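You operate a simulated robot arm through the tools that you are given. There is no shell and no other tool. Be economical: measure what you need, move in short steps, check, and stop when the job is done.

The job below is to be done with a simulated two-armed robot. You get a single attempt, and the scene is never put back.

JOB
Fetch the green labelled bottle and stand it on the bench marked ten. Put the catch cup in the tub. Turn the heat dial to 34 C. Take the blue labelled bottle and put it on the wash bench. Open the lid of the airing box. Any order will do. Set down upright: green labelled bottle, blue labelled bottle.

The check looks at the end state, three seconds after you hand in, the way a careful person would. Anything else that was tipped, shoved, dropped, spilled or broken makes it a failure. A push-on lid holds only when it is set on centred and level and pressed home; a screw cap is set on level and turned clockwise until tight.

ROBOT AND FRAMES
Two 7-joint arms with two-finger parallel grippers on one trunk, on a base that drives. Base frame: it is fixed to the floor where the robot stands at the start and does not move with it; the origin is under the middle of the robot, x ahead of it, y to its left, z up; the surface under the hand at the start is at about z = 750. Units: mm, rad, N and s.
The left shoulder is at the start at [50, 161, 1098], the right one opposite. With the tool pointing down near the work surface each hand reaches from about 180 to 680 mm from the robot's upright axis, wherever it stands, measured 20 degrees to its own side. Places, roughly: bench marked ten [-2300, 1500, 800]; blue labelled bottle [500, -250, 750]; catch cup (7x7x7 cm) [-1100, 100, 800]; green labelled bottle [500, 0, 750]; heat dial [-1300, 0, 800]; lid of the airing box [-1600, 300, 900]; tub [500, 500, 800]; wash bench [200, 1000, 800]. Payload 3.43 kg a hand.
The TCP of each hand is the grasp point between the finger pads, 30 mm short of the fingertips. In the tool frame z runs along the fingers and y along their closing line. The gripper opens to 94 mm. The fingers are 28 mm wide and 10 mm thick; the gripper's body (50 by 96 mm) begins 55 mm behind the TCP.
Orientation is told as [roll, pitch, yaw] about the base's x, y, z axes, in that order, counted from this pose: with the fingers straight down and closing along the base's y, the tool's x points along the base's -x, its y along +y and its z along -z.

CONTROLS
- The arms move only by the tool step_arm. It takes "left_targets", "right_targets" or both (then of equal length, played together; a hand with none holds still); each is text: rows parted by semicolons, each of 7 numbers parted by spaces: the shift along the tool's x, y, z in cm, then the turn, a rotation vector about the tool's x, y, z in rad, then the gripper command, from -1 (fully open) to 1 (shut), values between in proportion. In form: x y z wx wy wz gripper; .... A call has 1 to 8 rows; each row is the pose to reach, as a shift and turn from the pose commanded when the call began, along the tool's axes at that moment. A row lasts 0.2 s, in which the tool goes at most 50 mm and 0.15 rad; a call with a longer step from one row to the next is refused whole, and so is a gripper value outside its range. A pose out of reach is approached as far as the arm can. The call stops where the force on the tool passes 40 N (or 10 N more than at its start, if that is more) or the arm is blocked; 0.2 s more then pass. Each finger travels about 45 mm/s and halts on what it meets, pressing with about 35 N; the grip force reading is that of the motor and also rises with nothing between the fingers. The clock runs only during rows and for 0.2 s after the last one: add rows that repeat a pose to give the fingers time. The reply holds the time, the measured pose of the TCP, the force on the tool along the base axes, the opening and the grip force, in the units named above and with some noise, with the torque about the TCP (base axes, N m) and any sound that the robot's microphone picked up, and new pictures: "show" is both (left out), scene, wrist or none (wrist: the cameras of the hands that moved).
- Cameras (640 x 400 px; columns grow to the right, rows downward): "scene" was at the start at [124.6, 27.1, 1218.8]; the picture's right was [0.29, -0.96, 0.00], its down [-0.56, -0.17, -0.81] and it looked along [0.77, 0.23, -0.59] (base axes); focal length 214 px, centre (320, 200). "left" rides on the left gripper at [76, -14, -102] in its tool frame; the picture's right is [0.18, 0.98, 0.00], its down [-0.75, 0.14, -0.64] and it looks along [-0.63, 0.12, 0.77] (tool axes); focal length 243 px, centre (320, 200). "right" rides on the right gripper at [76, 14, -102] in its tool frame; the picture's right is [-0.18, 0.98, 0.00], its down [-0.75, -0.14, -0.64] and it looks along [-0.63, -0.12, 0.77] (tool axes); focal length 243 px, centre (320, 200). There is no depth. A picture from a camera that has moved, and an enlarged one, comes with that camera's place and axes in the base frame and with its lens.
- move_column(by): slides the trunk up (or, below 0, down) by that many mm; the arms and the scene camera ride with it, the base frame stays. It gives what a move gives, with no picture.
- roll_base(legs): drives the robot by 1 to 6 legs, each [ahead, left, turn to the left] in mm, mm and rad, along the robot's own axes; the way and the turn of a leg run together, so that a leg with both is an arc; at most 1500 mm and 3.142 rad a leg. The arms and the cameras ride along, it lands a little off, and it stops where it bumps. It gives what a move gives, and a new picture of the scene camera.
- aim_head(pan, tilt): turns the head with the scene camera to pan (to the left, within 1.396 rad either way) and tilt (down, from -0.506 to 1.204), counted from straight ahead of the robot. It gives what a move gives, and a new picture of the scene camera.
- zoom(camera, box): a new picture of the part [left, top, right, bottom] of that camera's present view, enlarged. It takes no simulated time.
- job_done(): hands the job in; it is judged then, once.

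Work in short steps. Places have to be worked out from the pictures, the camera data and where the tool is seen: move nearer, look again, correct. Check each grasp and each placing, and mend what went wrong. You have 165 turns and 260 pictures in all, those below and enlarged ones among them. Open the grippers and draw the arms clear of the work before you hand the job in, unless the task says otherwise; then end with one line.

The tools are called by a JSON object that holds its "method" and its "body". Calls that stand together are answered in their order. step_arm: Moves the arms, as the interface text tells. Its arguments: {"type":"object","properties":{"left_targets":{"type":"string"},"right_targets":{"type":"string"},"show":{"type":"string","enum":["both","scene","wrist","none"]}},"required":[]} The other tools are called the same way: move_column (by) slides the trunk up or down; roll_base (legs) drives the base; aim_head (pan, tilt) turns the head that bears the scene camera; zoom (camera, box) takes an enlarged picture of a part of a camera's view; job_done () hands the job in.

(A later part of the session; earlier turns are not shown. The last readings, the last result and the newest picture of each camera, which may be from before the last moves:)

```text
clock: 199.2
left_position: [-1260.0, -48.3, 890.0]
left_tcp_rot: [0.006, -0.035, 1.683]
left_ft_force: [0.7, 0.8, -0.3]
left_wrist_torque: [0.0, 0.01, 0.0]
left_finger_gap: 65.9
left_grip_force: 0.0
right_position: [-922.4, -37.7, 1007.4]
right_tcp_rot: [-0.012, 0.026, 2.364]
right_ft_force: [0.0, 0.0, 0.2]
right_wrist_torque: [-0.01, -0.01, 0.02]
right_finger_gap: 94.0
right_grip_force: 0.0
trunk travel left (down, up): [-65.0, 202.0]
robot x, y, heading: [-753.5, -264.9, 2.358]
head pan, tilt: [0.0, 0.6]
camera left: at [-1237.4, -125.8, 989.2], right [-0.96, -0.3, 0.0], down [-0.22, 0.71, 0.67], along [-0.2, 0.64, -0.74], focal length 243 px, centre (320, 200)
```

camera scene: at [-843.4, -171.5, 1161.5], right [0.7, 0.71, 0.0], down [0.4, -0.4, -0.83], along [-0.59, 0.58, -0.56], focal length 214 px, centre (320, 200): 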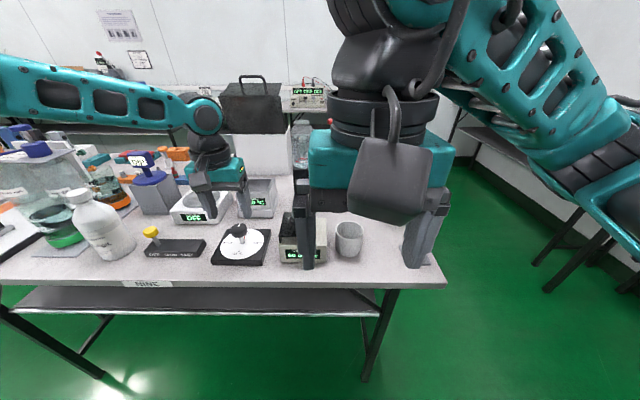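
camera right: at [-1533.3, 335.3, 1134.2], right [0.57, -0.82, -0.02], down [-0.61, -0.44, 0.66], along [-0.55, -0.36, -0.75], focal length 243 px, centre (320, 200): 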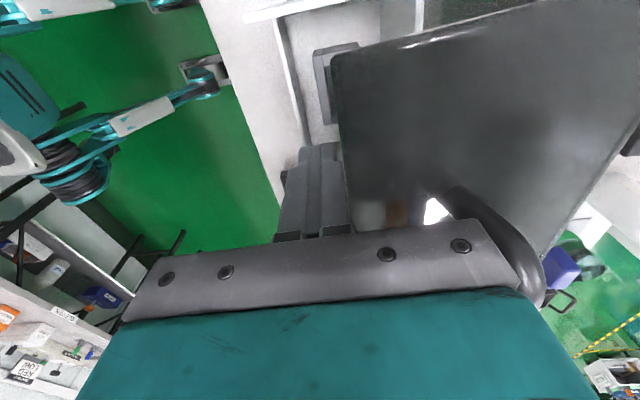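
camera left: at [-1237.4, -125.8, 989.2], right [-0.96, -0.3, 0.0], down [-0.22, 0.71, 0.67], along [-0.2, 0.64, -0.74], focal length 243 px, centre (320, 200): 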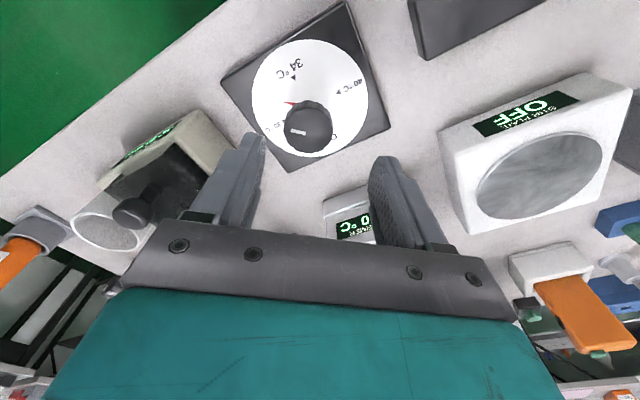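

Pointer is between 30 and 34 as expected. Move to the knob axis, descend and regrip.

{"method": "step_arm", "body": {"left_targets": "0 -0.9 2 0 0 0 -0.4; 0 -0.9 4.5 0 0 0 -0.4; 0 -0.9 6.2 0 0 0 -0.4; 0 -0.9 6.2 0 0 0 -0.4", "show": "wrist"}}

```text
clock: 200.2
left_position: [-1251.0, -46.3, 829.8]
left_tcp_rot: [0.004, -0.036, 1.682]
left_ft_force: [0.7, 0.7, 0.2]
left_wrist_torque: [-0.01, -0.01, -0.01]
left_finger_gap: 65.7
left_grip_force: 0.2
right_position: [-922.5, -37.9, 1006.8]
right_tcp_rot: [-0.013, 0.024, 2.366]
right_ft_force: [-0.6, -0.7, -0.7]
right_wrist_torque: [0.01, 0.02, -0.01]
right_finger_gap: 94.0
right_grip_force: 0.0
trunk travel left (down, up): [-65.0, 202.0]
robot x, y, heading: [-755.3, -264.2, 2.362]
head pan, tilt: [0.0, 0.6]
camera left: at [-1228.5, -124.0, 927.0], right [-0.96, -0.29, 0.0], down [-0.22, 0.71, 0.67], along [-0.19, 0.64, -0.74], focal length 243 px, centre (320, 200)
```

left: 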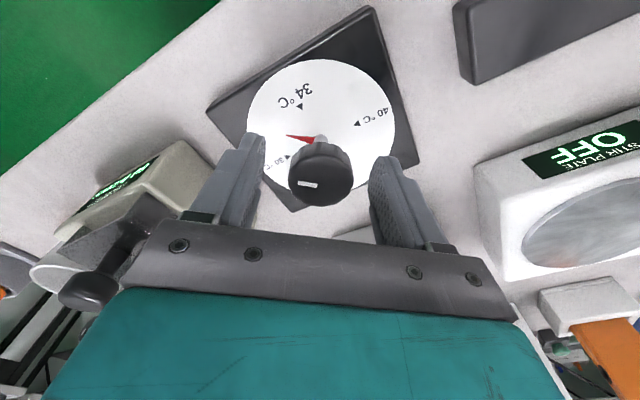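

Centred. Close and turn ~0.89 rad more.

{"method": "step_arm", "body": {"left_targets": "0 0 0 0 0 0 0.3; 0 0 0 0 0 0 1; 0 0 0 0 0 0 1; 0 0 0 0 0 0 1", "show": "none"}}

{"method": "step_arm", "body": {"left_targets": "-0.02 0.06 0 0 0 0.15 1; -0.05 0.11 0 0 0 0.3 1; -0.07 0.17 0 0 0 0.45 1; -0.1 0.22 0 0 0 0.6 1; -0.12 0.28 0 0 0 0.75 1; -0.14 0.33 0 0 0 0.88 1; -0.14 0.33 0 0 0 0.88 1", "show": "wrist"}}

```text
clock: 201.2
left_position: [-1252.1, -45.8, 828.2]
left_tcp_rot: [0.007, -0.038, 1.682]
left_ft_force: [-6.1, -0.1, -1.2]
left_wrist_torque: [-0.07, 0.24, 0.0]
left_finger_gap: 37.4
left_grip_force: 44.5
right_position: [-922.4, -38.8, 1008.4]
right_tcp_rot: [-0.012, 0.023, 2.367]
right_ft_force: [0.3, 0.0, 1.1]
right_wrist_torque: [-0.01, -0.04, 0.01]
right_finger_gap: 93.8
right_grip_force: 0.1
trunk travel left (down, up): [-65.0, 202.0]
robot x, y, heading: [-755.1, -259.6, 2.357]
head pan, tilt: [0.0, 0.6]
```

```text
clock: 202.8
left_position: [-1254.6, -46.1, 829.2]
left_tcp_rot: [0.03, -0.019, 0.799]
left_ft_force: [-5.0, 7.7, -9.2]
left_wrist_torque: [1.06, -0.69, 0.04]
left_finger_gap: 37.6
left_grip_force: 44.8
right_position: [-923.3, -35.5, 1007.8]
right_tcp_rot: [-0.012, 0.024, 2.365]
right_ft_force: [0.2, 0.1, 0.0]
right_wrist_torque: [0.01, 0.03, 0.01]
right_finger_gap: 93.9
right_grip_force: 0.0
trunk travel left (down, up): [-65.0, 202.0]
robot x, y, heading: [-751.9, -266.0, 2.364]
head pan, tilt: [0.0, 0.6]
camera left: at [-1297.8, -113.6, 928.2], right [-0.83, 0.55, 0.03], down [0.43, 0.62, 0.66], along [0.35, 0.56, -0.75], focal length 243 px, centre (320, 200)
```

left: 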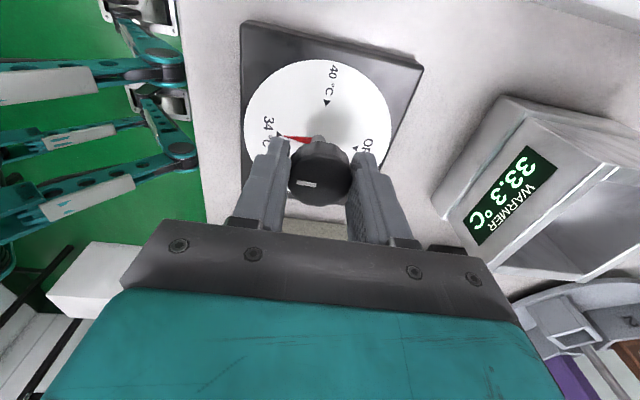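

Pointer is near 34. Zoom to verify.

{"method": "zoom", "body": {"camera": "left", "box": [230, 40, 410, 220]}}

```text
2.22 times, centred on (320, 130) of left
camera zoom: at [-1297.8, -113.6, 928.2], right [-0.83, 0.55, 0.03], down [0.43, 0.62, 0.66], along [0.35, 0.56, -0.75], focal length 539 px, centre (320, 356)
```

zoom: 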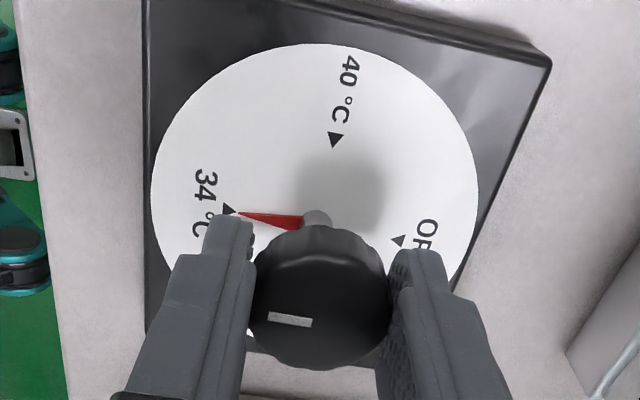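

Just slightly short; turn +0.04 rad, then release and rise.

{"method": "step_arm", "body": {"left_targets": "0 0 0 0 0 0.045 1; 0 0 0 0 0 0.045 1; 0 0 0 0 0 0.045 0.3; 0 0 0 0 0 0.045 -0.4; 0 0 0 0 0 0.045 -0.4; 0 0 -3 0 0 0.045 -0.4; 0 0 -7 0 0 0.045 -0.4", "show": "wrist"}}

{"method": "zoom", "body": {"camera": "left", "box": [230, 0, 410, 180]}}

```text
clock: 204.4
left_position: [-1254.6, -47.1, 899.6]
left_tcp_rot: [0.032, -0.016, 0.758]
left_ft_force: [-0.5, -0.6, -0.5]
left_wrist_torque: [-0.02, 0.02, -0.01]
left_finger_gap: 66.0
left_grip_force: 0.0
right_position: [-923.5, -36.9, 1008.1]
right_tcp_rot: [-0.013, 0.024, 2.365]
right_ft_force: [-0.5, 0.1, 0.2]
right_wrist_torque: [-0.01, 0.01, -0.02]
right_finger_gap: 93.9
right_grip_force: 0.0
trunk travel left (down, up): [-65.0, 202.0]
robot x, y, heading: [-751.9, -265.0, 2.365]
head pan, tilt: [0.0, 0.6]
camera left: at [-1299.7, -113.3, 998.4], right [-0.81, 0.59, 0.03], down [0.46, 0.6, 0.66], along [0.37, 0.54, -0.75], focal length 243 px, centre (320, 200)
```

left: 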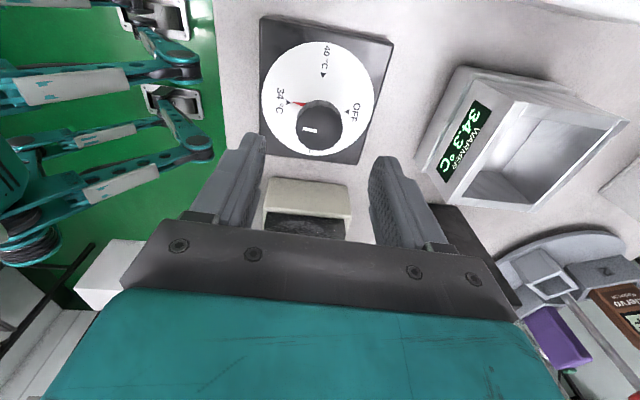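

```text
2.22 times, centred on (320, 90) of left
camera zoom: at [-1299.7, -113.3, 998.4], right [-0.81, 0.59, 0.03], down [0.46, 0.6, 0.66], along [0.37, 0.54, -0.75], focal length 539 px, centre (320, 444)
```

zoom: 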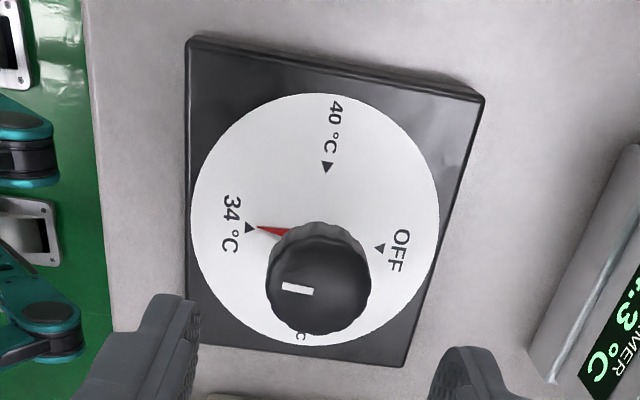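

Pointer sits on the 34 mark. I retract the left hand (up, un-rotate), then check the display once settled.

{"method": "step_arm", "body": {"left_targets": "0 0 -4 0 0 -0.15 -0.4; 0 0 -8 0 0 -0.3 -0.4; 0 0 -12 0 0 -0.45 -0.4; 0 0 -15 0 0 -0.6 -0.4; 0 0 -15 0 0 -0.75 -0.4; 0 0 -15 0 0 -0.9 -0.4; 0 0 -15 0 0 -1.05 -0.4; 0 0 -15 0 0 -1.2 -0.4", "show": "none"}}

{"method": "step_arm", "body": {"left_targets": "4 0 0 0 0 -0.1 -1; 8 1 0 0 0 -0.2 -1; 12 2 0 0 0 -0.3 -1; 15 3 0 0 0 -0.4 -1; 15 3 0 0 0 -0.4 -1", "show": "scene"}}

{"method": "zoom", "body": {"camera": "scene", "box": [180, 160, 380, 285]}}

```text
clock: 206.2
left_position: [-1253.0, -52.6, 1047.6]
left_tcp_rot: [-0.006, -0.034, 1.96]
left_ft_force: [0.5, 0.1, -0.2]
left_wrist_torque: [-0.04, -0.04, 0.0]
left_finger_gap: 65.9
left_grip_force: 0.0
right_position: [-922.3, -37.5, 1007.5]
right_tcp_rot: [-0.013, 0.025, 2.365]
right_ft_force: [0.3, 0.2, 0.0]
right_wrist_torque: [-0.04, 0.01, -0.04]
right_finger_gap: 93.9
right_grip_force: 0.1
trunk travel left (down, up): [-65.0, 202.0]
robot x, y, heading: [-753.6, -263.3, 2.359]
head pan, tilt: [0.0, 0.6]
```

```text
clock: 207.4
left_position: [-1223.1, -203.3, 1041.9]
left_tcp_rot: [-0.018, -0.03, 2.36]
left_ft_force: [0.7, -0.5, -0.2]
left_wrist_torque: [-0.01, -0.02, 0.0]
left_finger_gap: 94.1
left_grip_force: 0.0
right_position: [-922.4, -37.2, 1007.5]
right_tcp_rot: [-0.013, 0.026, 2.365]
right_ft_force: [0.5, -0.7, 0.0]
right_wrist_torque: [-0.02, 0.01, 0.01]
right_finger_gap: 93.8
right_grip_force: 0.1
trunk travel left (down, up): [-65.0, 202.0]
robot x, y, heading: [-753.0, -267.8, 2.361]
head pan, tilt: [0.0, 0.6]
camera scene: at [-843.3, -171.1, 1161.5], right [0.7, 0.71, 0.0], down [0.4, -0.4, -0.83], along [-0.59, 0.58, -0.56], focal length 214 px, centre (320, 200)
```

scene: 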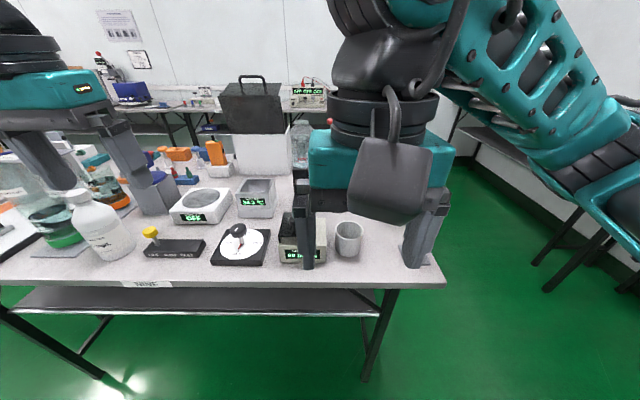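

```text
3.20 times, centred on (280, 222) of scene
camera zoom: at [-843.3, -171.1, 1161.5], right [0.7, 0.71, 0.0], down [0.4, -0.4, -0.83], along [-0.59, 0.58, -0.56], focal length 686 px, centre (448, 128)
```

zoom: 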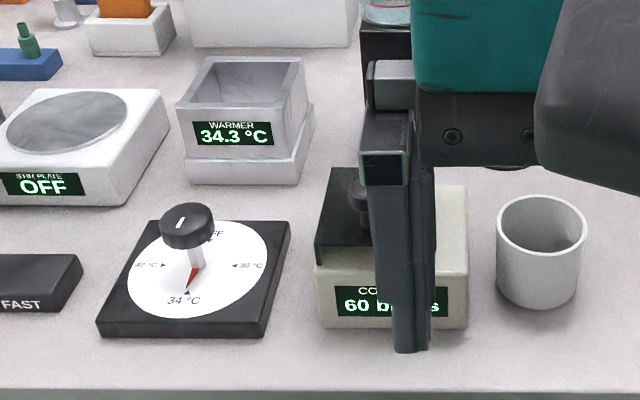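

Display settles at 34.3 °C; a trim of about −0.07 rad gets 34.0. I bring the left hand back for a small correction.

{"method": "step_arm", "body": {"left_targets": "-3.3 -2.3 0 0 0 0.15 -0.4; -6.5 -4.6 0 0 0 0.3 -0.4; -9.8 -6.9 0 0 0 0.45 -0.4; -13 -9.2 0 0 0 0.6 -0.4; -13 -9.2 4.5 0 0 0.6 -0.4; -13 -9.2 9 0 0 0.6 -0.4; -13 -9.2 13.5 0 0 0.6 -0.4; -13 -9.2 15.5 0 0 0.6 -0.4", "show": "wrist"}}

```text
clock: 209.2
left_position: [-1251.8, -40.1, 891.9]
left_tcp_rot: [0.0, -0.036, 1.756]
left_ft_force: [-0.2, -0.5, -0.5]
left_wrist_torque: [0.0, 0.0, -0.01]
left_finger_gap: 65.7
left_grip_force: 0.1
right_position: [-922.0, -37.4, 1007.0]
right_tcp_rot: [-0.013, 0.024, 2.364]
right_ft_force: [0.3, 0.0, 0.3]
right_wrist_torque: [0.03, 0.03, 0.01]
right_finger_gap: 93.8
right_grip_force: 0.1
trunk travel left (down, up): [-65.0, 202.0]
robot x, y, heading: [-751.7, -261.7, 2.361]
head pan, tilt: [0.0, 0.6]
camera left: at [-1224.0, -115.2, 991.3], right [-0.93, -0.36, 0.0], down [-0.27, 0.69, 0.67], along [-0.24, 0.62, -0.74], focal length 243 px, centre (320, 200)
```

left: 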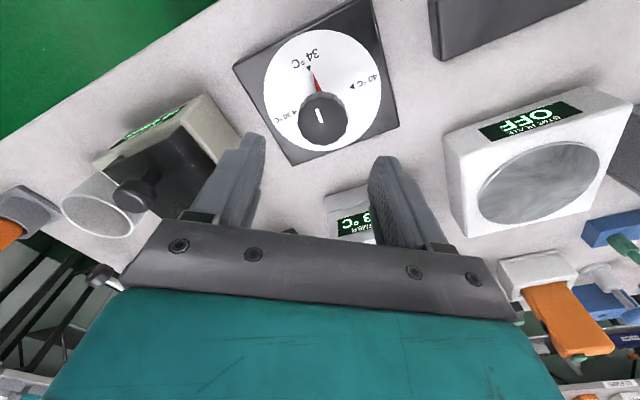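

Correct 6 mm, descend and grip.

{"method": "step_arm", "body": {"left_targets": "0.5 0 2.5 0 0 0 -0.4; 0.5 0 5 0 0 0 -0.4; 0.5 0 6.2 0 0 0 -0.4; 0.5 0 6.2 0 0 0 0.2; 0.5 0 6.2 0 0 0 1; 0.5 0 6.2 0 0 0 1; 0.5 0 6.2 0 0 0 1", "show": "wrist"}}

{"method": "step_arm", "body": {"left_targets": "0 0 0 0 0 -0.04 1; 0 0 0 0 0 -0.075 1; 0 0 0 0 0 -0.075 1; 0 0 0 0 0 -0.075 0.3; 0 0 0 0 0 -0.075 -0.4; 0 0 0 0 0 -0.075 -0.4; 0 0 -3 0 0 -0.075 -0.4; 0 0 -7 0 0 -0.075 -0.4", "show": "wrist"}}

```text
clock: 210.8
left_position: [-1252.0, -44.6, 832.4]
left_tcp_rot: [0.004, -0.035, 1.758]
left_ft_force: [-1.9, -0.3, -2.5]
left_wrist_torque: [0.16, 0.21, 0.05]
left_finger_gap: 37.4
left_grip_force: 44.7
left hand out of reach, approached as far as the arm can: row 3, 4, 5, 6, 7
right_position: [-921.9, -37.1, 1007.2]
right_tcp_rot: [-0.012, 0.024, 2.365]
right_ft_force: [0.1, 0.2, -0.9]
right_wrist_torque: [0.02, 0.01, 0.01]
right_finger_gap: 94.2
right_grip_force: 0.1
trunk travel left (down, up): [-65.0, 202.0]
robot x, y, heading: [-754.5, -262.5, 2.361]
head pan, tilt: [0.0, 0.6]
camera left: at [-1224.0, -120.9, 930.9], right [-0.93, -0.36, 0.0], down [-0.27, 0.69, 0.67], along [-0.24, 0.62, -0.74], focal length 243 px, centre (320, 200)
```

left: 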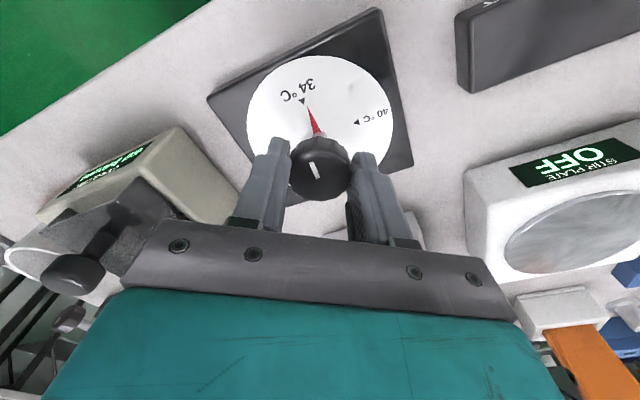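

```text
clock: 212.7
left_position: [-1251.4, -49.0, 904.6]
left_tcp_rot: [0.001, -0.035, 1.832]
left_ft_force: [1.1, 0.3, -0.6]
left_wrist_torque: [-0.01, 0.0, 0.0]
left_finger_gap: 66.0
left_grip_force: 0.2
right_position: [-922.2, -37.9, 1007.3]
right_tcp_rot: [-0.012, 0.024, 2.366]
right_ft_force: [0.3, -0.4, 0.7]
right_wrist_torque: [-0.01, -0.02, 0.01]
right_finger_gap: 94.3
right_grip_force: 0.1
trunk travel left (down, up): [-65.0, 202.0]
robot x, y, heading: [-751.7, -265.6, 2.36]
head pan, tilt: [0.0, 0.6]
camera left: at [-1217.9, -121.7, 1003.0], right [-0.9, -0.43, -0.01], down [-0.32, 0.67, 0.67], along [-0.28, 0.6, -0.74], focal length 243 px, centre (320, 200)
```

left: 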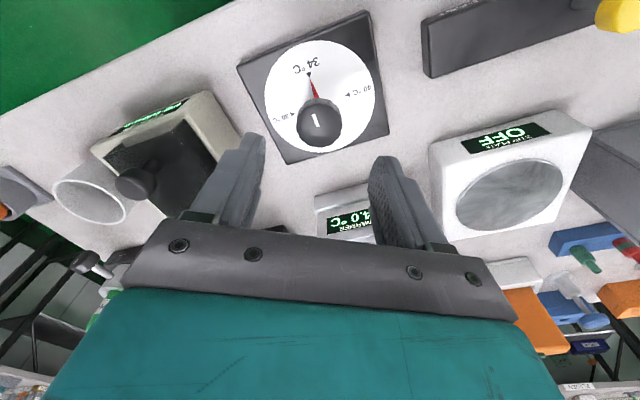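

Display reads 34.0. Retract the left hand and shift the base left for the right hand to reach the cup.

{"method": "step_arm", "body": {"left_targets": "0 0 -4.5 0 0 -0.13 -0.4; 0 0 -9 0 0 -0.26 -0.4; 0 0 -13.5 0 0 -0.39 -0.4; 3.5 -2 -14 0 0 -0.52 -0.4; 7 -4 -14 0 0 -0.52 -1; 11 -6 -14 0 0 -0.52 -1; 14.5 -8 -14 0 0 -0.52 -1; 17 -9 -14 0 0 -0.52 -1", "show": "none"}}

{"method": "roll_base", "body": {"legs": [[0, 100, 0]]}}

{"method": "zoom", "body": {"camera": "right", "box": [0, 0, 640, 400]}}

```text
clock: 214.4
left_position: [-1118.8, -194.2, 1036.0]
left_tcp_rot: [-0.017, -0.03, 2.353]
left_ft_force: [0.4, 0.6, 0.2]
left_wrist_torque: [0.0, 0.0, -0.01]
left_finger_gap: 93.9
left_grip_force: 0.0
right_position: [-923.2, -37.4, 1007.5]
right_tcp_rot: [-0.013, 0.023, 2.364]
right_ft_force: [0.3, 0.4, 0.1]
right_wrist_torque: [-0.02, -0.02, 0.03]
right_finger_gap: 94.1
right_grip_force: 0.1
trunk travel left (down, up): [-65.0, 202.0]
robot x, y, heading: [-755.4, -264.5, 2.363]
head pan, tilt: [0.0, 0.6]
```

```text
clock: 216.0
left_position: [-1189.5, -266.3, 1036.8]
left_tcp_rot: [-0.018, -0.03, 2.355]
left_ft_force: [-0.1, 0.2, 0.7]
left_wrist_torque: [0.01, -0.01, -0.01]
left_finger_gap: 94.0
left_grip_force: 0.1
right_position: [-993.4, -109.1, 1007.6]
right_tcp_rot: [-0.011, 0.024, 2.366]
right_ft_force: [0.2, 0.2, -0.7]
right_wrist_torque: [-0.02, -0.01, -0.01]
right_finger_gap: 93.7
right_grip_force: 0.0
trunk travel left (down, up): [-65.0, 202.0]
robot x, y, heading: [-824.2, -331.4, 2.364]
head pan, tilt: [0.0, 0.6]
camera scene: at [-913.9, -242.6, 1161.5], right [0.7, 0.71, 0.0], down [0.4, -0.4, -0.83], along [-0.59, 0.58, -0.56], focal length 214 px, centre (320, 200)
```

scene: 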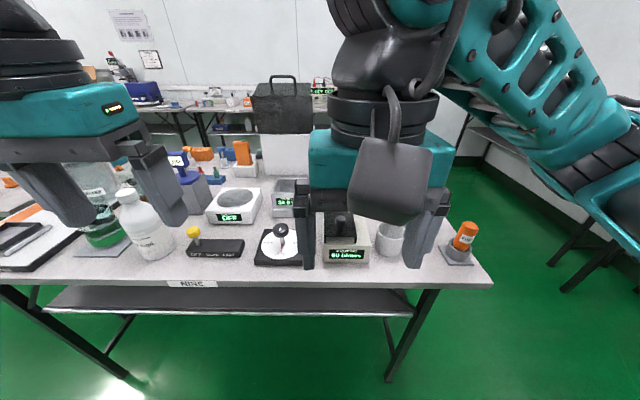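

```text
1.00 times, centred on (320, 200) of right (not enlarged: the box is as wide or as high as the picture)
camera zoom: at [-951.6, -172.5, 1111.1], right [-0.82, -0.57, -0.02], down [-0.46, 0.63, 0.63], along [-0.35, 0.52, -0.78], focal length 243 px, centre (320, 200)
```

zoom: 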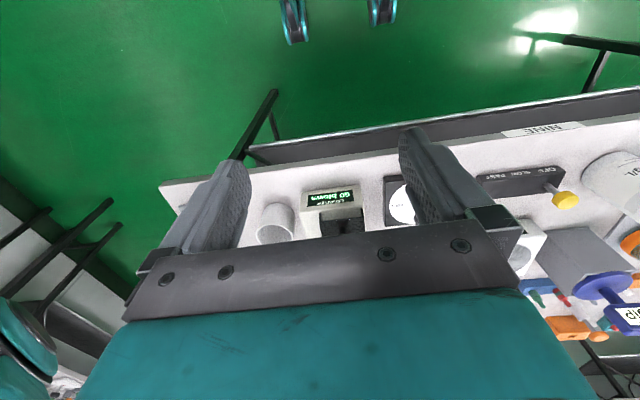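

The cup is at about [-1067,142], rim z≈820. The counter is close on its left, so I'll rotate the right hand −90° to grip it front-to-back; move over it.

{"method": "step_arm", "body": {"right_targets": "-2.9 -1.6 0 0 0 -0.15 -1; -5.7 -3.2 0 0 0 -0.3 -1; -8.6 -4.8 0 0 0 -0.45 -1; -11.4 -6.4 0 0 0 -0.6 -1; -14.3 -8 0 0 0 -0.75 -1; -17.1 -9.6 0 0 0 -0.9 -1; -20 -11.2 0 0 0 -1.05 -1; -22.8 -12.8 0 0 0 -1.2 -1", "show": "none"}}

{"method": "step_arm", "body": {"right_targets": "0 0 2 0 0 -0.13 -1; 0 0 4 0 0 -0.25 -1; 0 0 6 0 0 -0.37 -1"}}

```text
clock: 217.8
left_position: [-1188.8, -265.8, 1036.2]
left_tcp_rot: [-0.017, -0.031, 2.355]
left_ft_force: [0.9, -0.6, -0.2]
left_wrist_torque: [-0.03, -0.04, -0.03]
left_finger_gap: 93.9
left_grip_force: 0.0
right_position: [-1031.9, 27.6, 995.6]
right_tcp_rot: [0.016, 0.019, -2.723]
right_ft_force: [-0.4, -0.6, -0.6]
right_wrist_torque: [0.01, 0.02, -0.03]
right_finger_gap: 93.8
right_grip_force: 0.1
right hand out of reach, approached as far as the arm can: row 7, 8
trunk travel left (down, up): [-65.0, 202.0]
robot x, y, heading: [-824.3, -336.2, 2.365]
head pan, tilt: [0.0, 0.6]
```

```text
clock: 218.6
left_position: [-1187.9, -264.6, 1036.6]
left_tcp_rot: [-0.016, -0.032, 2.354]
left_ft_force: [0.6, 0.3, 0.1]
left_wrist_torque: [-0.01, 0.01, 0.03]
left_finger_gap: 94.0
left_grip_force: 0.1
right_position: [-968.2, -44.2, 956.6]
right_tcp_rot: [0.021, 0.014, -2.372]
right_ft_force: [0.0, -0.3, 0.4]
right_wrist_torque: [0.0, -0.02, -0.01]
right_finger_gap: 94.1
right_grip_force: 0.0
right hand out of reach, approached as far as the arm can: row 1, 2, 3
trunk travel left (down, up): [-65.0, 202.0]
robot x, y, heading: [-824.8, -334.5, 2.363]
head pan, tilt: [0.0, 0.6]
camera scene: at [-912.6, -242.1, 1161.6], right [0.7, 0.71, 0.0], down [0.4, -0.4, -0.83], along [-0.59, 0.58, -0.56], focal length 214 px, centre (320, 200)
camera right: at [-905.9, -0.5, 1059.8], right [0.55, -0.83, 0.02], down [-0.65, -0.42, 0.63], along [-0.52, -0.36, -0.78], focal length 243 px, centre (320, 200)
```

scene: 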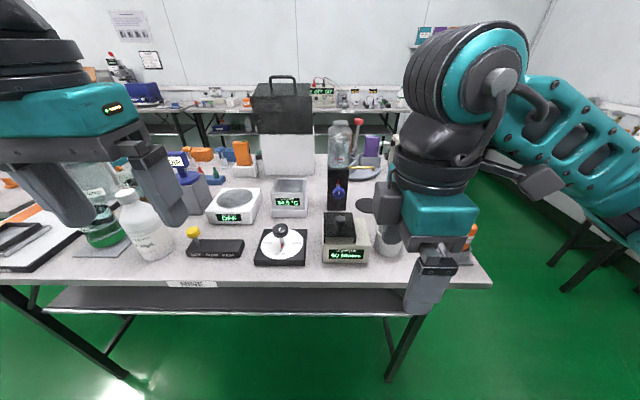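
right: 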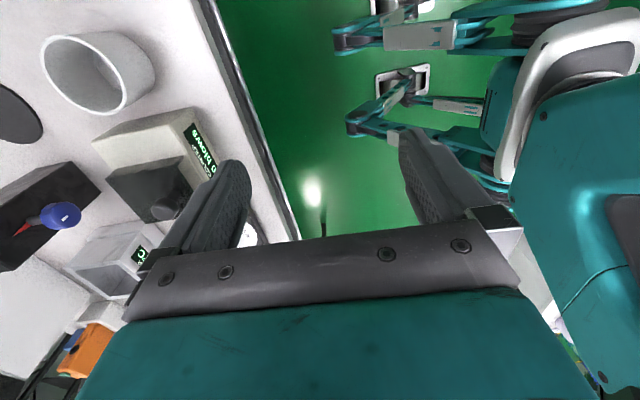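

−90° is reach-limited. Instead I'll use neutral yaw and pinch the cup's right wall (one finger inside). Rotate back while moving over it.

{"method": "step_arm", "body": {"right_targets": "0 0 -2 0 0 0.15 -1; 0 -2 -4 0 0 0.3 -1; 1 -4.5 -4 0 0 0.45 -1; 2 -7.5 -4 0 0 0.6 -1; 4 -11 -4 0 0 0.75 -1; 6 -14.5 -4 0 0 0.9 -1; 7.5 -17.5 -4 0 0 1.05 -0.2; 9.2 -20.4 -4 0 0 1.2 0.15", "show": "none"}}

{"method": "step_arm", "body": {"right_targets": "0 0 0 0 0 0.13 0.15; 0 0 0 0 0 0.25 0.15; 0 0 0 0 0 0.37 0.15"}}

```text
clock: 220.4
left_position: [-1188.8, -264.5, 1036.8]
left_tcp_rot: [-0.016, -0.028, 2.355]
left_ft_force: [0.1, 0.2, -0.3]
left_wrist_torque: [0.0, -0.01, 0.01]
left_finger_gap: 94.0
left_grip_force: 0.1
right_position: [-1050.3, 166.7, 991.9]
right_tcp_rot: [-0.003, 0.027, 2.735]
right_ft_force: [-0.4, -0.2, 0.1]
right_wrist_torque: [-0.03, 0.01, -0.01]
right_finger_gap: 42.8
right_grip_force: 0.2
trunk travel left (down, up): [-65.0, 202.0]
robot x, y, heading: [-823.8, -334.6, 2.361]
head pan, tilt: [0.0, 0.6]
```

```text
clock: 221.2
left_position: [-1188.4, -266.5, 1035.6]
left_tcp_rot: [-0.017, -0.031, 2.354]
left_ft_force: [-0.7, -0.3, -0.1]
left_wrist_torque: [0.0, 0.02, 0.02]
left_finger_gap: 94.0
left_grip_force: 0.0
right_position: [-1049.8, 165.3, 992.2]
right_tcp_rot: [-0.012, 0.025, 2.365]
right_ft_force: [0.1, -0.2, 0.2]
right_wrist_torque: [-0.01, -0.01, 0.02]
right_finger_gap: 40.1
right_grip_force: 0.0
trunk travel left (down, up): [-65.0, 202.0]
robot x, y, heading: [-826.0, -335.1, 2.364]
head pan, tilt: [0.0, 0.6]
camera scene: at [-913.7, -242.5, 1161.5], right [0.7, 0.71, 0.0], down [0.4, -0.4, -0.83], along [-0.59, 0.58, -0.56], focal length 214 px, centre (320, 200)
camera right: at [-1008.4, 103.1, 1095.4], right [-0.82, -0.57, -0.02], down [-0.46, 0.63, 0.63], along [-0.35, 0.52, -0.78], focal length 243 px, centre (320, 200)
```

scene: 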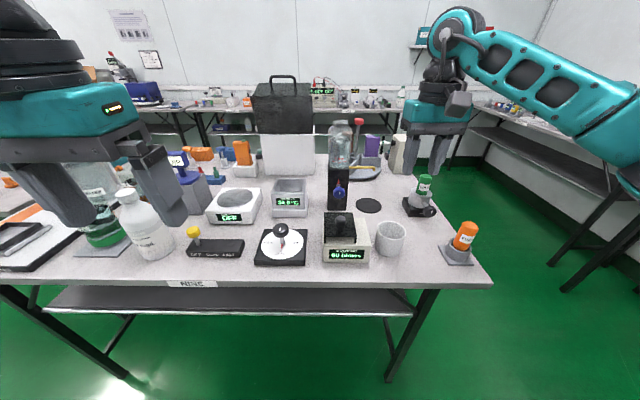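
right: 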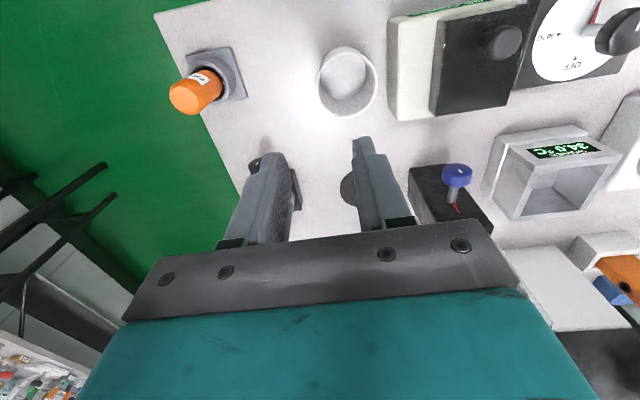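

Cup centre ≈[-1066,144]. Adjust to its right wall and descend to just above the rim.

{"method": "step_arm", "body": {"right_targets": "0.3 -0.4 4 0 0 0 0.15; 0.3 -0.4 8 0 0 0 0.15; 0.3 -0.4 12 0 0 0 0.15; 0.3 -0.4 13.2 0 0 0 0.15; 0.3 -0.4 13.2 0 0 0 0.15", "show": "wrist"}}

```text
clock: 222.4
left_position: [-1189.3, -265.3, 1036.6]
left_tcp_rot: [-0.018, -0.031, 2.354]
left_ft_force: [0.4, 0.0, 0.7]
left_wrist_torque: [0.01, -0.02, -0.02]
left_finger_gap: 94.0
left_grip_force: 0.1
right_position: [-1043.2, 164.4, 858.9]
right_tcp_rot: [-0.012, 0.026, 2.366]
right_ft_force: [0.0, -0.4, 0.0]
right_wrist_torque: [0.01, 0.01, 0.0]
right_finger_gap: 40.0
right_grip_force: 0.1
trunk travel left (down, up): [-65.0, 202.0]
robot x, y, heading: [-823.4, -335.4, 2.361]
head pan, tilt: [0.0, 0.6]
camera right: at [-1000.6, 101.6, 962.1], right [-0.82, -0.57, -0.02], down [-0.46, 0.63, 0.63], along [-0.35, 0.52, -0.78], focal length 243 px, centre (320, 200)
```

right: 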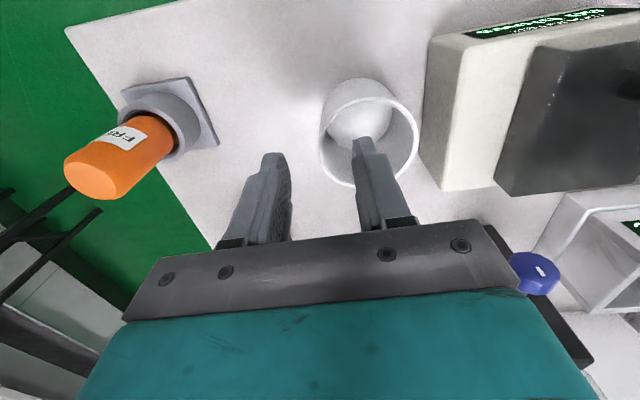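

The right wall lies midway between the fingers. Descend 52 mm and close.

{"method": "step_arm", "body": {"right_targets": "0 0 2.5 0 0 0 0.15; 0 0 5 0 0 0 0.15; 0 0 5 0 0 0 0.5; 0 0 5 0 0 0 1; 0 0 5 0 0 0 1; 0 0 5 0 0 0 1", "show": "wrist"}}

```text
clock: 223.8
left_position: [-1189.2, -264.6, 1036.4]
left_tcp_rot: [-0.017, -0.029, 2.355]
left_ft_force: [0.5, 0.2, -0.8]
left_wrist_torque: [0.05, 0.01, 0.01]
left_finger_gap: 94.0
left_grip_force: 0.1
right_position: [-1042.4, 163.3, 811.0]
right_tcp_rot: [-0.012, 0.022, 2.369]
right_ft_force: [0.2, -1.6, 2.5]
right_wrist_torque: [-0.18, 0.04, 0.05]
right_finger_gap: 7.4
right_grip_force: 35.3
trunk travel left (down, up): [-65.0, 202.0]
robot x, y, heading: [-824.7, -332.1, 2.365]
head pan, tilt: [0.0, 0.6]
camera right: at [-1000.3, 100.7, 914.1], right [-0.82, -0.57, -0.02], down [-0.46, 0.63, 0.63], along [-0.35, 0.52, -0.78], focal length 243 px, centre (320, 200)
```

right: 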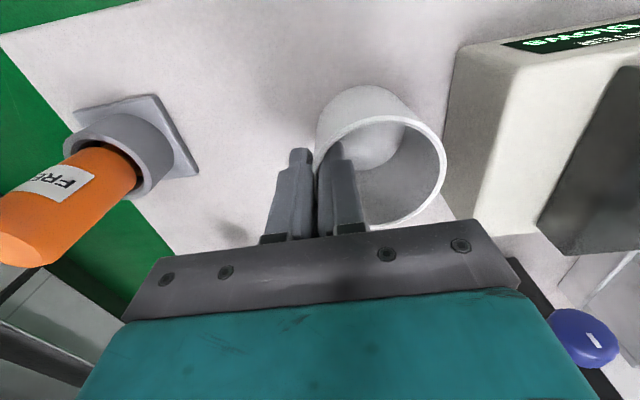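

Wall pinched (7 mm). Lift and pull back.

{"method": "step_arm", "body": {"right_targets": "0 0 -1.5 0 0 0 1; 0 0 -5 0 0 0 1; 0 0 -9.5 0 0 0 1; 0 0 -14 0 0 0 1; 0 0 -18.5 0 0 0 1; 3 0 -22 0 0 0 1; 7 0 -24 0 0 0 1; 11 0 -25 0 0 0 1"}}

```text
clock: 225.6
left_position: [-1188.5, -266.2, 1036.5]
left_tcp_rot: [-0.016, -0.031, 2.354]
left_ft_force: [0.3, 0.2, -0.3]
left_wrist_torque: [0.02, 0.01, -0.03]
left_finger_gap: 93.8
left_grip_force: 0.0
right_position: [-969.1, 93.6, 1061.9]
right_tcp_rot: [-0.011, 0.022, 2.366]
right_ft_force: [0.9, 0.7, -0.2]
right_wrist_torque: [0.05, -0.01, -0.01]
right_finger_gap: 7.2
right_grip_force: 34.7
trunk travel left (down, up): [-65.0, 202.0]
robot x, y, heading: [-820.6, -335.7, 2.357]
head pan, tilt: [0.0, 0.6]
camera scene: at [-913.5, -242.6, 1161.5], right [0.7, 0.71, 0.0], down [0.4, -0.4, -0.83], along [-0.59, 0.58, -0.56], focal length 214 px, centre (320, 200)
camera right: at [-926.7, 30.0, 1165.2], right [-0.82, -0.57, -0.02], down [-0.46, 0.63, 0.63], along [-0.35, 0.52, -0.78], focal length 243 px, centre (320, 200)
```

scene: 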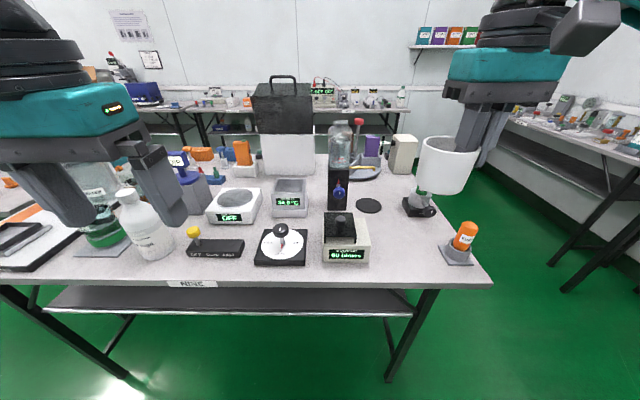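
right: 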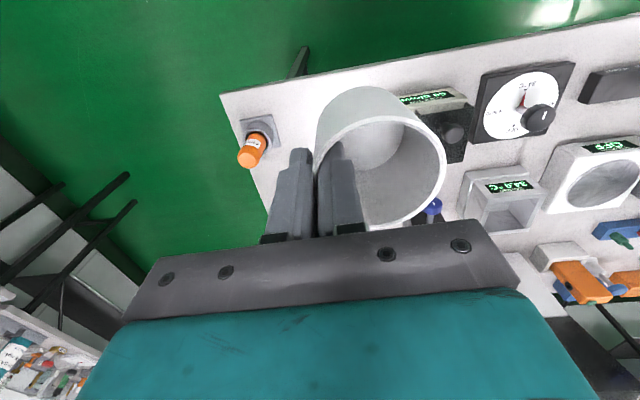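

Cup held. Drive along the aisle (+e) 850, then turn to face the wash bench and tub.

{"method": "roll_base", "body": {"legs": [[-30, -850, 0], [0, 0, -1.571]]}}

{"method": "aim_head", "body": {"pan": -0.1, "tilt": 0.75}}

```text
clock: 237.4
left_position: [-114.6, 627.4, 1037.1]
left_tcp_rot: [-0.015, -0.031, 0.762]
left_ft_force: [-0.5, 0.1, -0.5]
left_wrist_torque: [-0.01, 0.0, 0.0]
left_finger_gap: 94.0
left_grip_force: 0.1
right_position: [239.6, 400.6, 1061.2]
right_tcp_rot: [-0.013, 0.023, 0.776]
right_ft_force: [-0.3, 0.0, -1.3]
right_wrist_torque: [-0.01, -0.03, 0.02]
right_finger_gap: 6.9
right_grip_force: 34.7
trunk travel left (down, up): [-65.0, 202.0]
robot x, y, heading: [-189.5, 263.0, 0.776]
head pan, tilt: [0.0, 0.6]
camera scene: at [-98.4, 354.4, 1161.5], right [0.7, -0.72, 0.0], down [-0.4, -0.39, -0.83], along [0.59, 0.58, -0.56], focal length 214 px, centre (320, 200)
```

scene: 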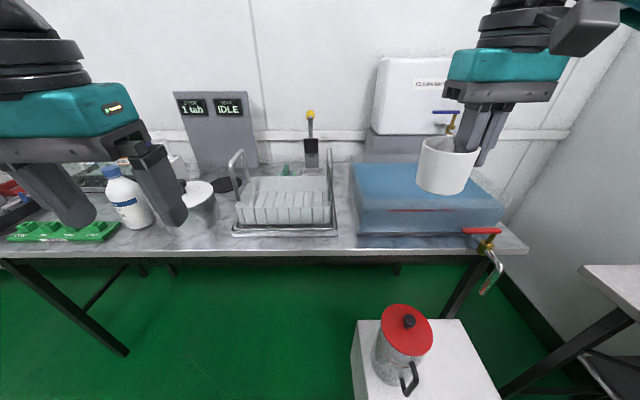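

```text
clock: 238.2
left_position: [-114.6, 627.4, 1037.7]
left_tcp_rot: [-0.017, -0.031, 0.762]
left_ft_force: [0.1, -0.4, -0.6]
left_wrist_torque: [0.01, 0.01, 0.0]
left_finger_gap: 94.1
left_grip_force: 0.0
right_position: [239.6, 400.4, 1061.5]
right_tcp_rot: [-0.012, 0.026, 0.777]
right_ft_force: [0.8, -0.1, -0.3]
right_wrist_torque: [0.01, 0.02, 0.01]
right_finger_gap: 7.1
right_grip_force: 34.7
trunk travel left (down, up): [-65.0, 202.0]
robot x, y, heading: [-193.0, 260.9, 0.775]
head pan, tilt: [-0.099, 0.75]
camera scene: at [-96.9, 344.4, 1148.7], right [0.62, -0.78, 0.0], down [-0.53, -0.43, -0.73], along [0.57, 0.46, -0.68], focal length 214 px, centre (320, 200)
```

scene: 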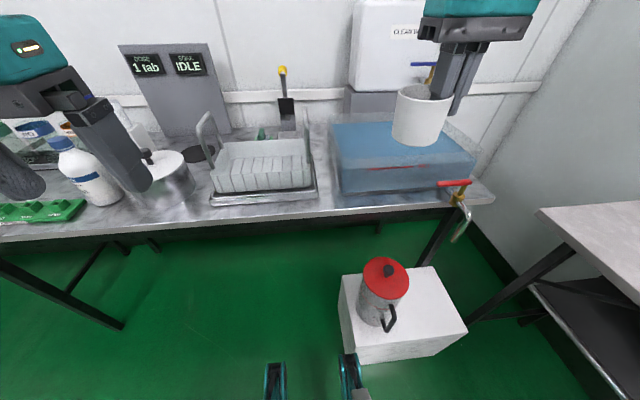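

Zoom on the tub to see if it is open and its water level.

{"method": "zoom", "body": {"camera": "scene", "box": [310, 90, 510, 230]}}

```text
2.86 times, centred on (410, 160) of scene
camera zoom: at [-96.9, 344.4, 1148.7], right [0.62, -0.78, 0.0], down [-0.53, -0.43, -0.73], along [0.57, 0.46, -0.68], focal length 613 px, centre (63, 314)
```

zoom: 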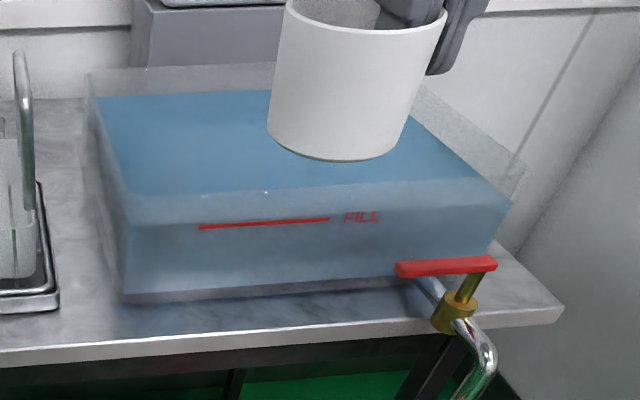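

Tub spans e≈610–880, d≈−190–208, open at top with walls to z≈870. Move the base 90 ahead (clear of the white box) for a drop at e≈690, d≈130.

{"method": "roll_base", "body": {"legs": [[90, 15, 0]]}}

```text
clock: 238.9
left_position: [-111.7, 631.7, 1036.5]
left_tcp_rot: [-0.014, -0.029, 0.759]
left_ft_force: [0.3, -0.7, -0.8]
left_wrist_torque: [0.02, -0.01, 0.01]
left_finger_gap: 94.1
left_grip_force: 0.2
right_position: [241.0, 401.7, 1062.3]
right_tcp_rot: [-0.012, 0.023, 0.772]
right_ft_force: [0.3, -0.4, -0.6]
right_wrist_torque: [-0.02, -0.01, 0.01]
right_finger_gap: 6.9
right_grip_force: 34.8
trunk travel left (down, up): [-65.0, 202.0]
robot x, y, heading: [-191.1, 269.3, 0.768]
head pan, tilt: [-0.099, 0.75]
stopped in leg 1: the robot was blocked; the commanded pose is now the measured one
camera scene: at [-95.0, 348.0, 1148.7], right [0.62, -0.78, 0.0], down [-0.53, -0.42, -0.73], along [0.57, 0.45, -0.68], focal length 214 px, centre (320, 200)
```

scene: 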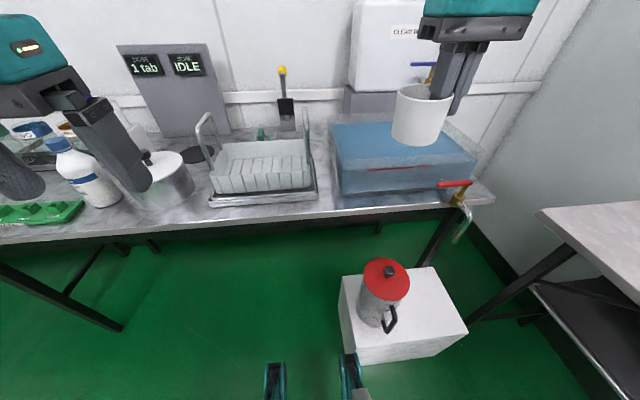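

Blocked — the base touches the white box's corner. Back off slightly, shift left 110, then go ahead.

{"method": "roll_base", "body": {"legs": [[-25, 0, 0], [0, 120, 0], [110, 0, 0]]}}

{"method": "aim_head", "body": {"pan": -0.4, "tilt": 0.75}}

```text
clock: 241.8
left_position: [-134.6, 776.3, 1035.8]
left_tcp_rot: [-0.016, -0.03, 0.76]
left_ft_force: [-0.4, -0.7, -0.3]
left_wrist_torque: [0.03, -0.01, -0.02]
left_finger_gap: 94.2
left_grip_force: 0.0
right_position: [217.6, 546.9, 1061.5]
right_tcp_rot: [-0.013, 0.022, 0.774]
right_ft_force: [0.7, 0.4, -1.7]
right_wrist_torque: [-0.02, 0.0, 0.02]
right_finger_gap: 7.0
right_grip_force: 35.0
trunk travel left (down, up): [-65.0, 202.0]
robot x, y, heading: [-213.0, 411.5, 0.767]
head pan, tilt: [-0.099, 0.75]
camera scene: at [-118.6, 493.2, 1148.5], right [0.62, -0.78, 0.0], down [-0.54, -0.42, -0.73], along [0.57, 0.45, -0.68], focal length 214 px, centre (320, 200)
```

scene: 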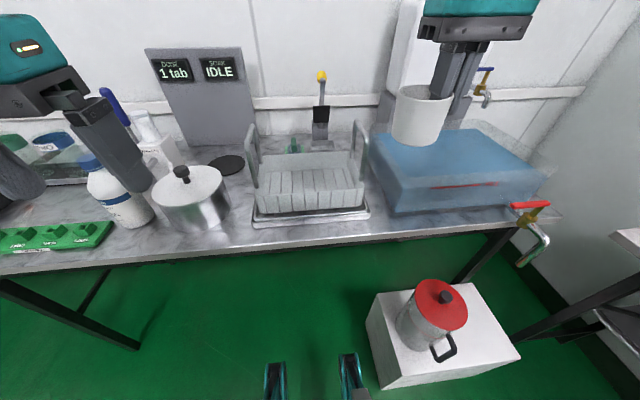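

```text
clock: 242.6
left_position: [-135.8, 775.6, 1035.8]
left_tcp_rot: [-0.016, -0.03, 0.76]
left_ft_force: [0.1, 0.1, 0.5]
left_wrist_torque: [-0.01, 0.01, 0.0]
left_finger_gap: 93.9
left_grip_force: 0.1
right_position: [217.8, 548.6, 1061.5]
right_tcp_rot: [-0.012, 0.023, 0.772]
right_ft_force: [0.5, 0.0, -0.4]
right_wrist_torque: [-0.01, 0.02, 0.0]
right_finger_gap: 7.1
right_grip_force: 34.9
trunk travel left (down, up): [-65.0, 202.0]
robot x, y, heading: [-212.1, 412.7, 0.77]
head pan, tilt: [-0.4, 0.75]
camera scene: at [-106.6, 471.4, 1148.6], right [0.36, -0.93, 0.0], down [-0.64, -0.25, -0.73], along [0.68, 0.26, -0.68], focal length 214 px, centre (320, 200)
```

scene: 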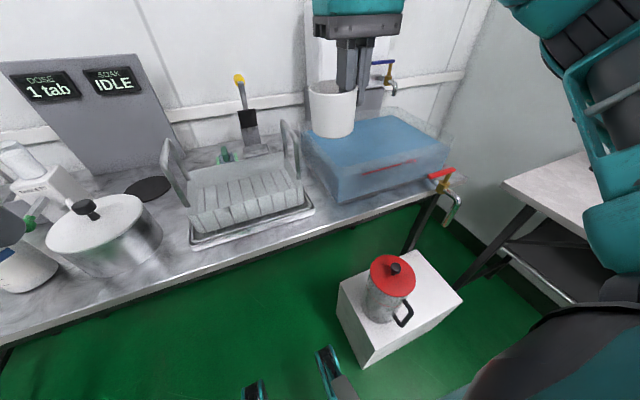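

Tub confirmed at e 615–875, d −140–205. Move the cup over e≈700, d≈130 and check.

{"method": "step_arm", "body": {"right_targets": "-3.2 -2.7 0 0 0 0 1; -6.4 -5.3 0 0 0 0 1; -9.6 -8 0 0 0 0 1; -12.8 -10.7 0 0 0 0 1; -16 -13.3 0 0 0 0 1; -16 -13.3 4 0 0 0 1; -16 -13.3 8 0 0 0 1"}}

```text
clock: 244.2
left_position: [-135.9, 775.6, 1036.9]
left_tcp_rot: [-0.016, -0.03, 0.76]
left_ft_force: [0.2, 0.5, -0.1]
left_wrist_torque: [0.0, 0.01, -0.01]
left_finger_gap: 94.0
left_grip_force: 0.1
right_position: [424.3, 562.4, 979.1]
right_tcp_rot: [-0.013, 0.023, 0.773]
right_ft_force: [-0.8, 0.9, -0.6]
right_wrist_torque: [0.0, -0.02, -0.01]
right_finger_gap: 7.1
right_grip_force: 34.8
trunk travel left (down, up): [-65.0, 202.0]
robot x, y, heading: [-215.0, 415.3, 0.775]
head pan, tilt: [-0.4, 0.75]
camera scene: at [-106.4, 471.3, 1148.6], right [0.36, -0.93, 0.0], down [-0.64, -0.25, -0.73], along [0.68, 0.26, -0.68], focal length 214 px, centre (320, 200)
camera right: at [360.5, 521.4, 1082.5], right [-0.56, 0.83, -0.02], down [0.64, 0.44, 0.63], along [0.53, 0.34, -0.78], focal length 243 px, centre (320, 200)
```

scene: 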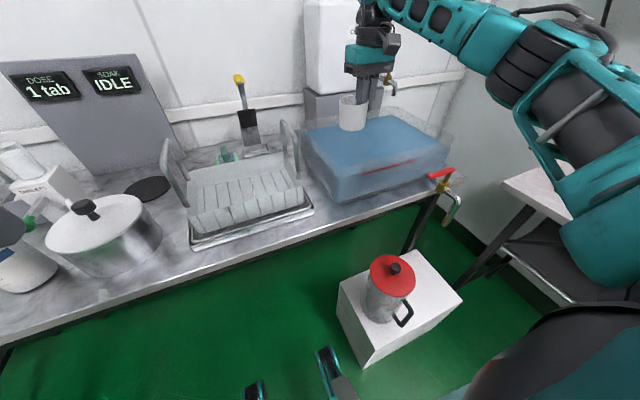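
right: 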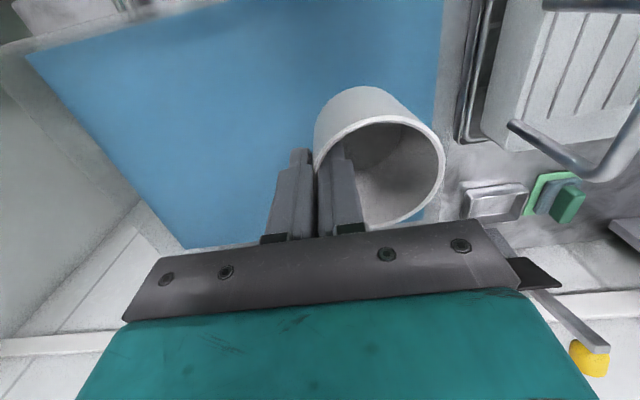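

Cup is well within the tub. Lower it into the water.

{"method": "step_arm", "body": {"right_targets": "0 0 4 0 0 0 1; 0 0 8 0 0 0 1; 0 0 11 0 0 0 1; 0 0 13 0 0 0 1; 0 0 14.5 0 0 0 1; 0 0 15.2 0 0 0 1; 0 0 15.2 0 0 0 1"}}

```text
clock: 245.8
left_position: [-136.7, 775.9, 1035.7]
left_tcp_rot: [-0.016, -0.031, 0.759]
left_ft_force: [0.0, 0.6, 0.4]
left_wrist_torque: [-0.04, -0.04, 0.0]
left_finger_gap: 93.9
left_grip_force: 0.1
right_position: [423.4, 559.8, 828.1]
right_tcp_rot: [-0.012, 0.022, 0.773]
right_ft_force: [0.4, -1.1, -0.4]
right_wrist_torque: [0.03, -0.02, 0.02]
right_finger_gap: 7.0
right_grip_force: 34.9
trunk travel left (down, up): [-65.0, 202.0]
robot x, y, heading: [-214.3, 413.7, 0.772]
head pan, tilt: [-0.4, 0.75]
camera scene: at [-106.6, 471.4, 1148.6], right [0.36, -0.93, 0.0], down [-0.64, -0.25, -0.73], along [0.68, 0.26, -0.68], focal length 214 px, centre (320, 200)
camera right: at [359.9, 518.3, 930.8], right [-0.55, 0.83, -0.02], down [0.64, 0.44, 0.63], along [0.53, 0.34, -0.78], focal length 243 px, centre (320, 200)
```

scene: 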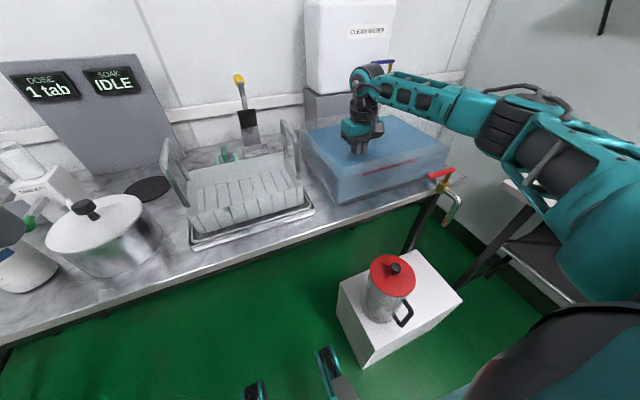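
right: 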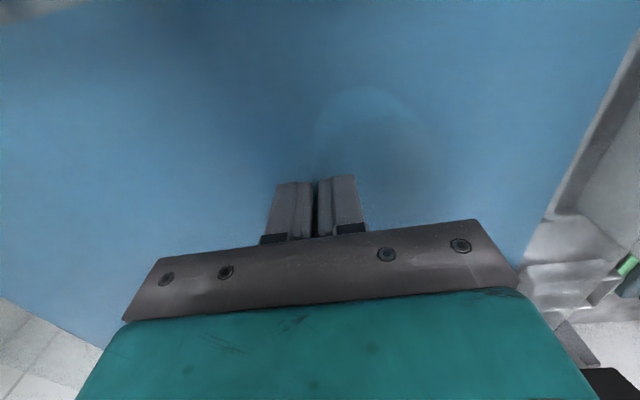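

Cup is under water at ~767 base height; lower the last bit to the floor.

{"method": "step_arm", "body": {"right_targets": "0 0 0.3 0 0 0 1; 0 0 0.6 0 0 0 1; 0 0 0.9 0 0 0 1; 0 0 1.1 0 0 0 1; 0 0 1.1 0 0 0 1", "show": "none"}}

```text
clock: 247.0
left_position: [-137.0, 775.7, 1036.6]
left_tcp_rot: [-0.018, -0.032, 0.759]
left_ft_force: [0.3, -1.3, 0.0]
left_wrist_torque: [-0.02, -0.03, -0.02]
left_finger_gap: 94.1
left_grip_force: 0.0
right_position: [423.3, 557.9, 820.8]
right_tcp_rot: [-0.012, 0.015, 0.771]
right_ft_force: [8.9, -2.8, 23.9]
right_wrist_torque: [0.96, 0.21, -0.3]
right_finger_gap: 7.5
right_grip_force: 35.2
trunk travel left (down, up): [-65.0, 202.0]
robot x, y, heading: [-214.5, 415.0, 0.771]
head pan, tilt: [-0.4, 0.75]
```

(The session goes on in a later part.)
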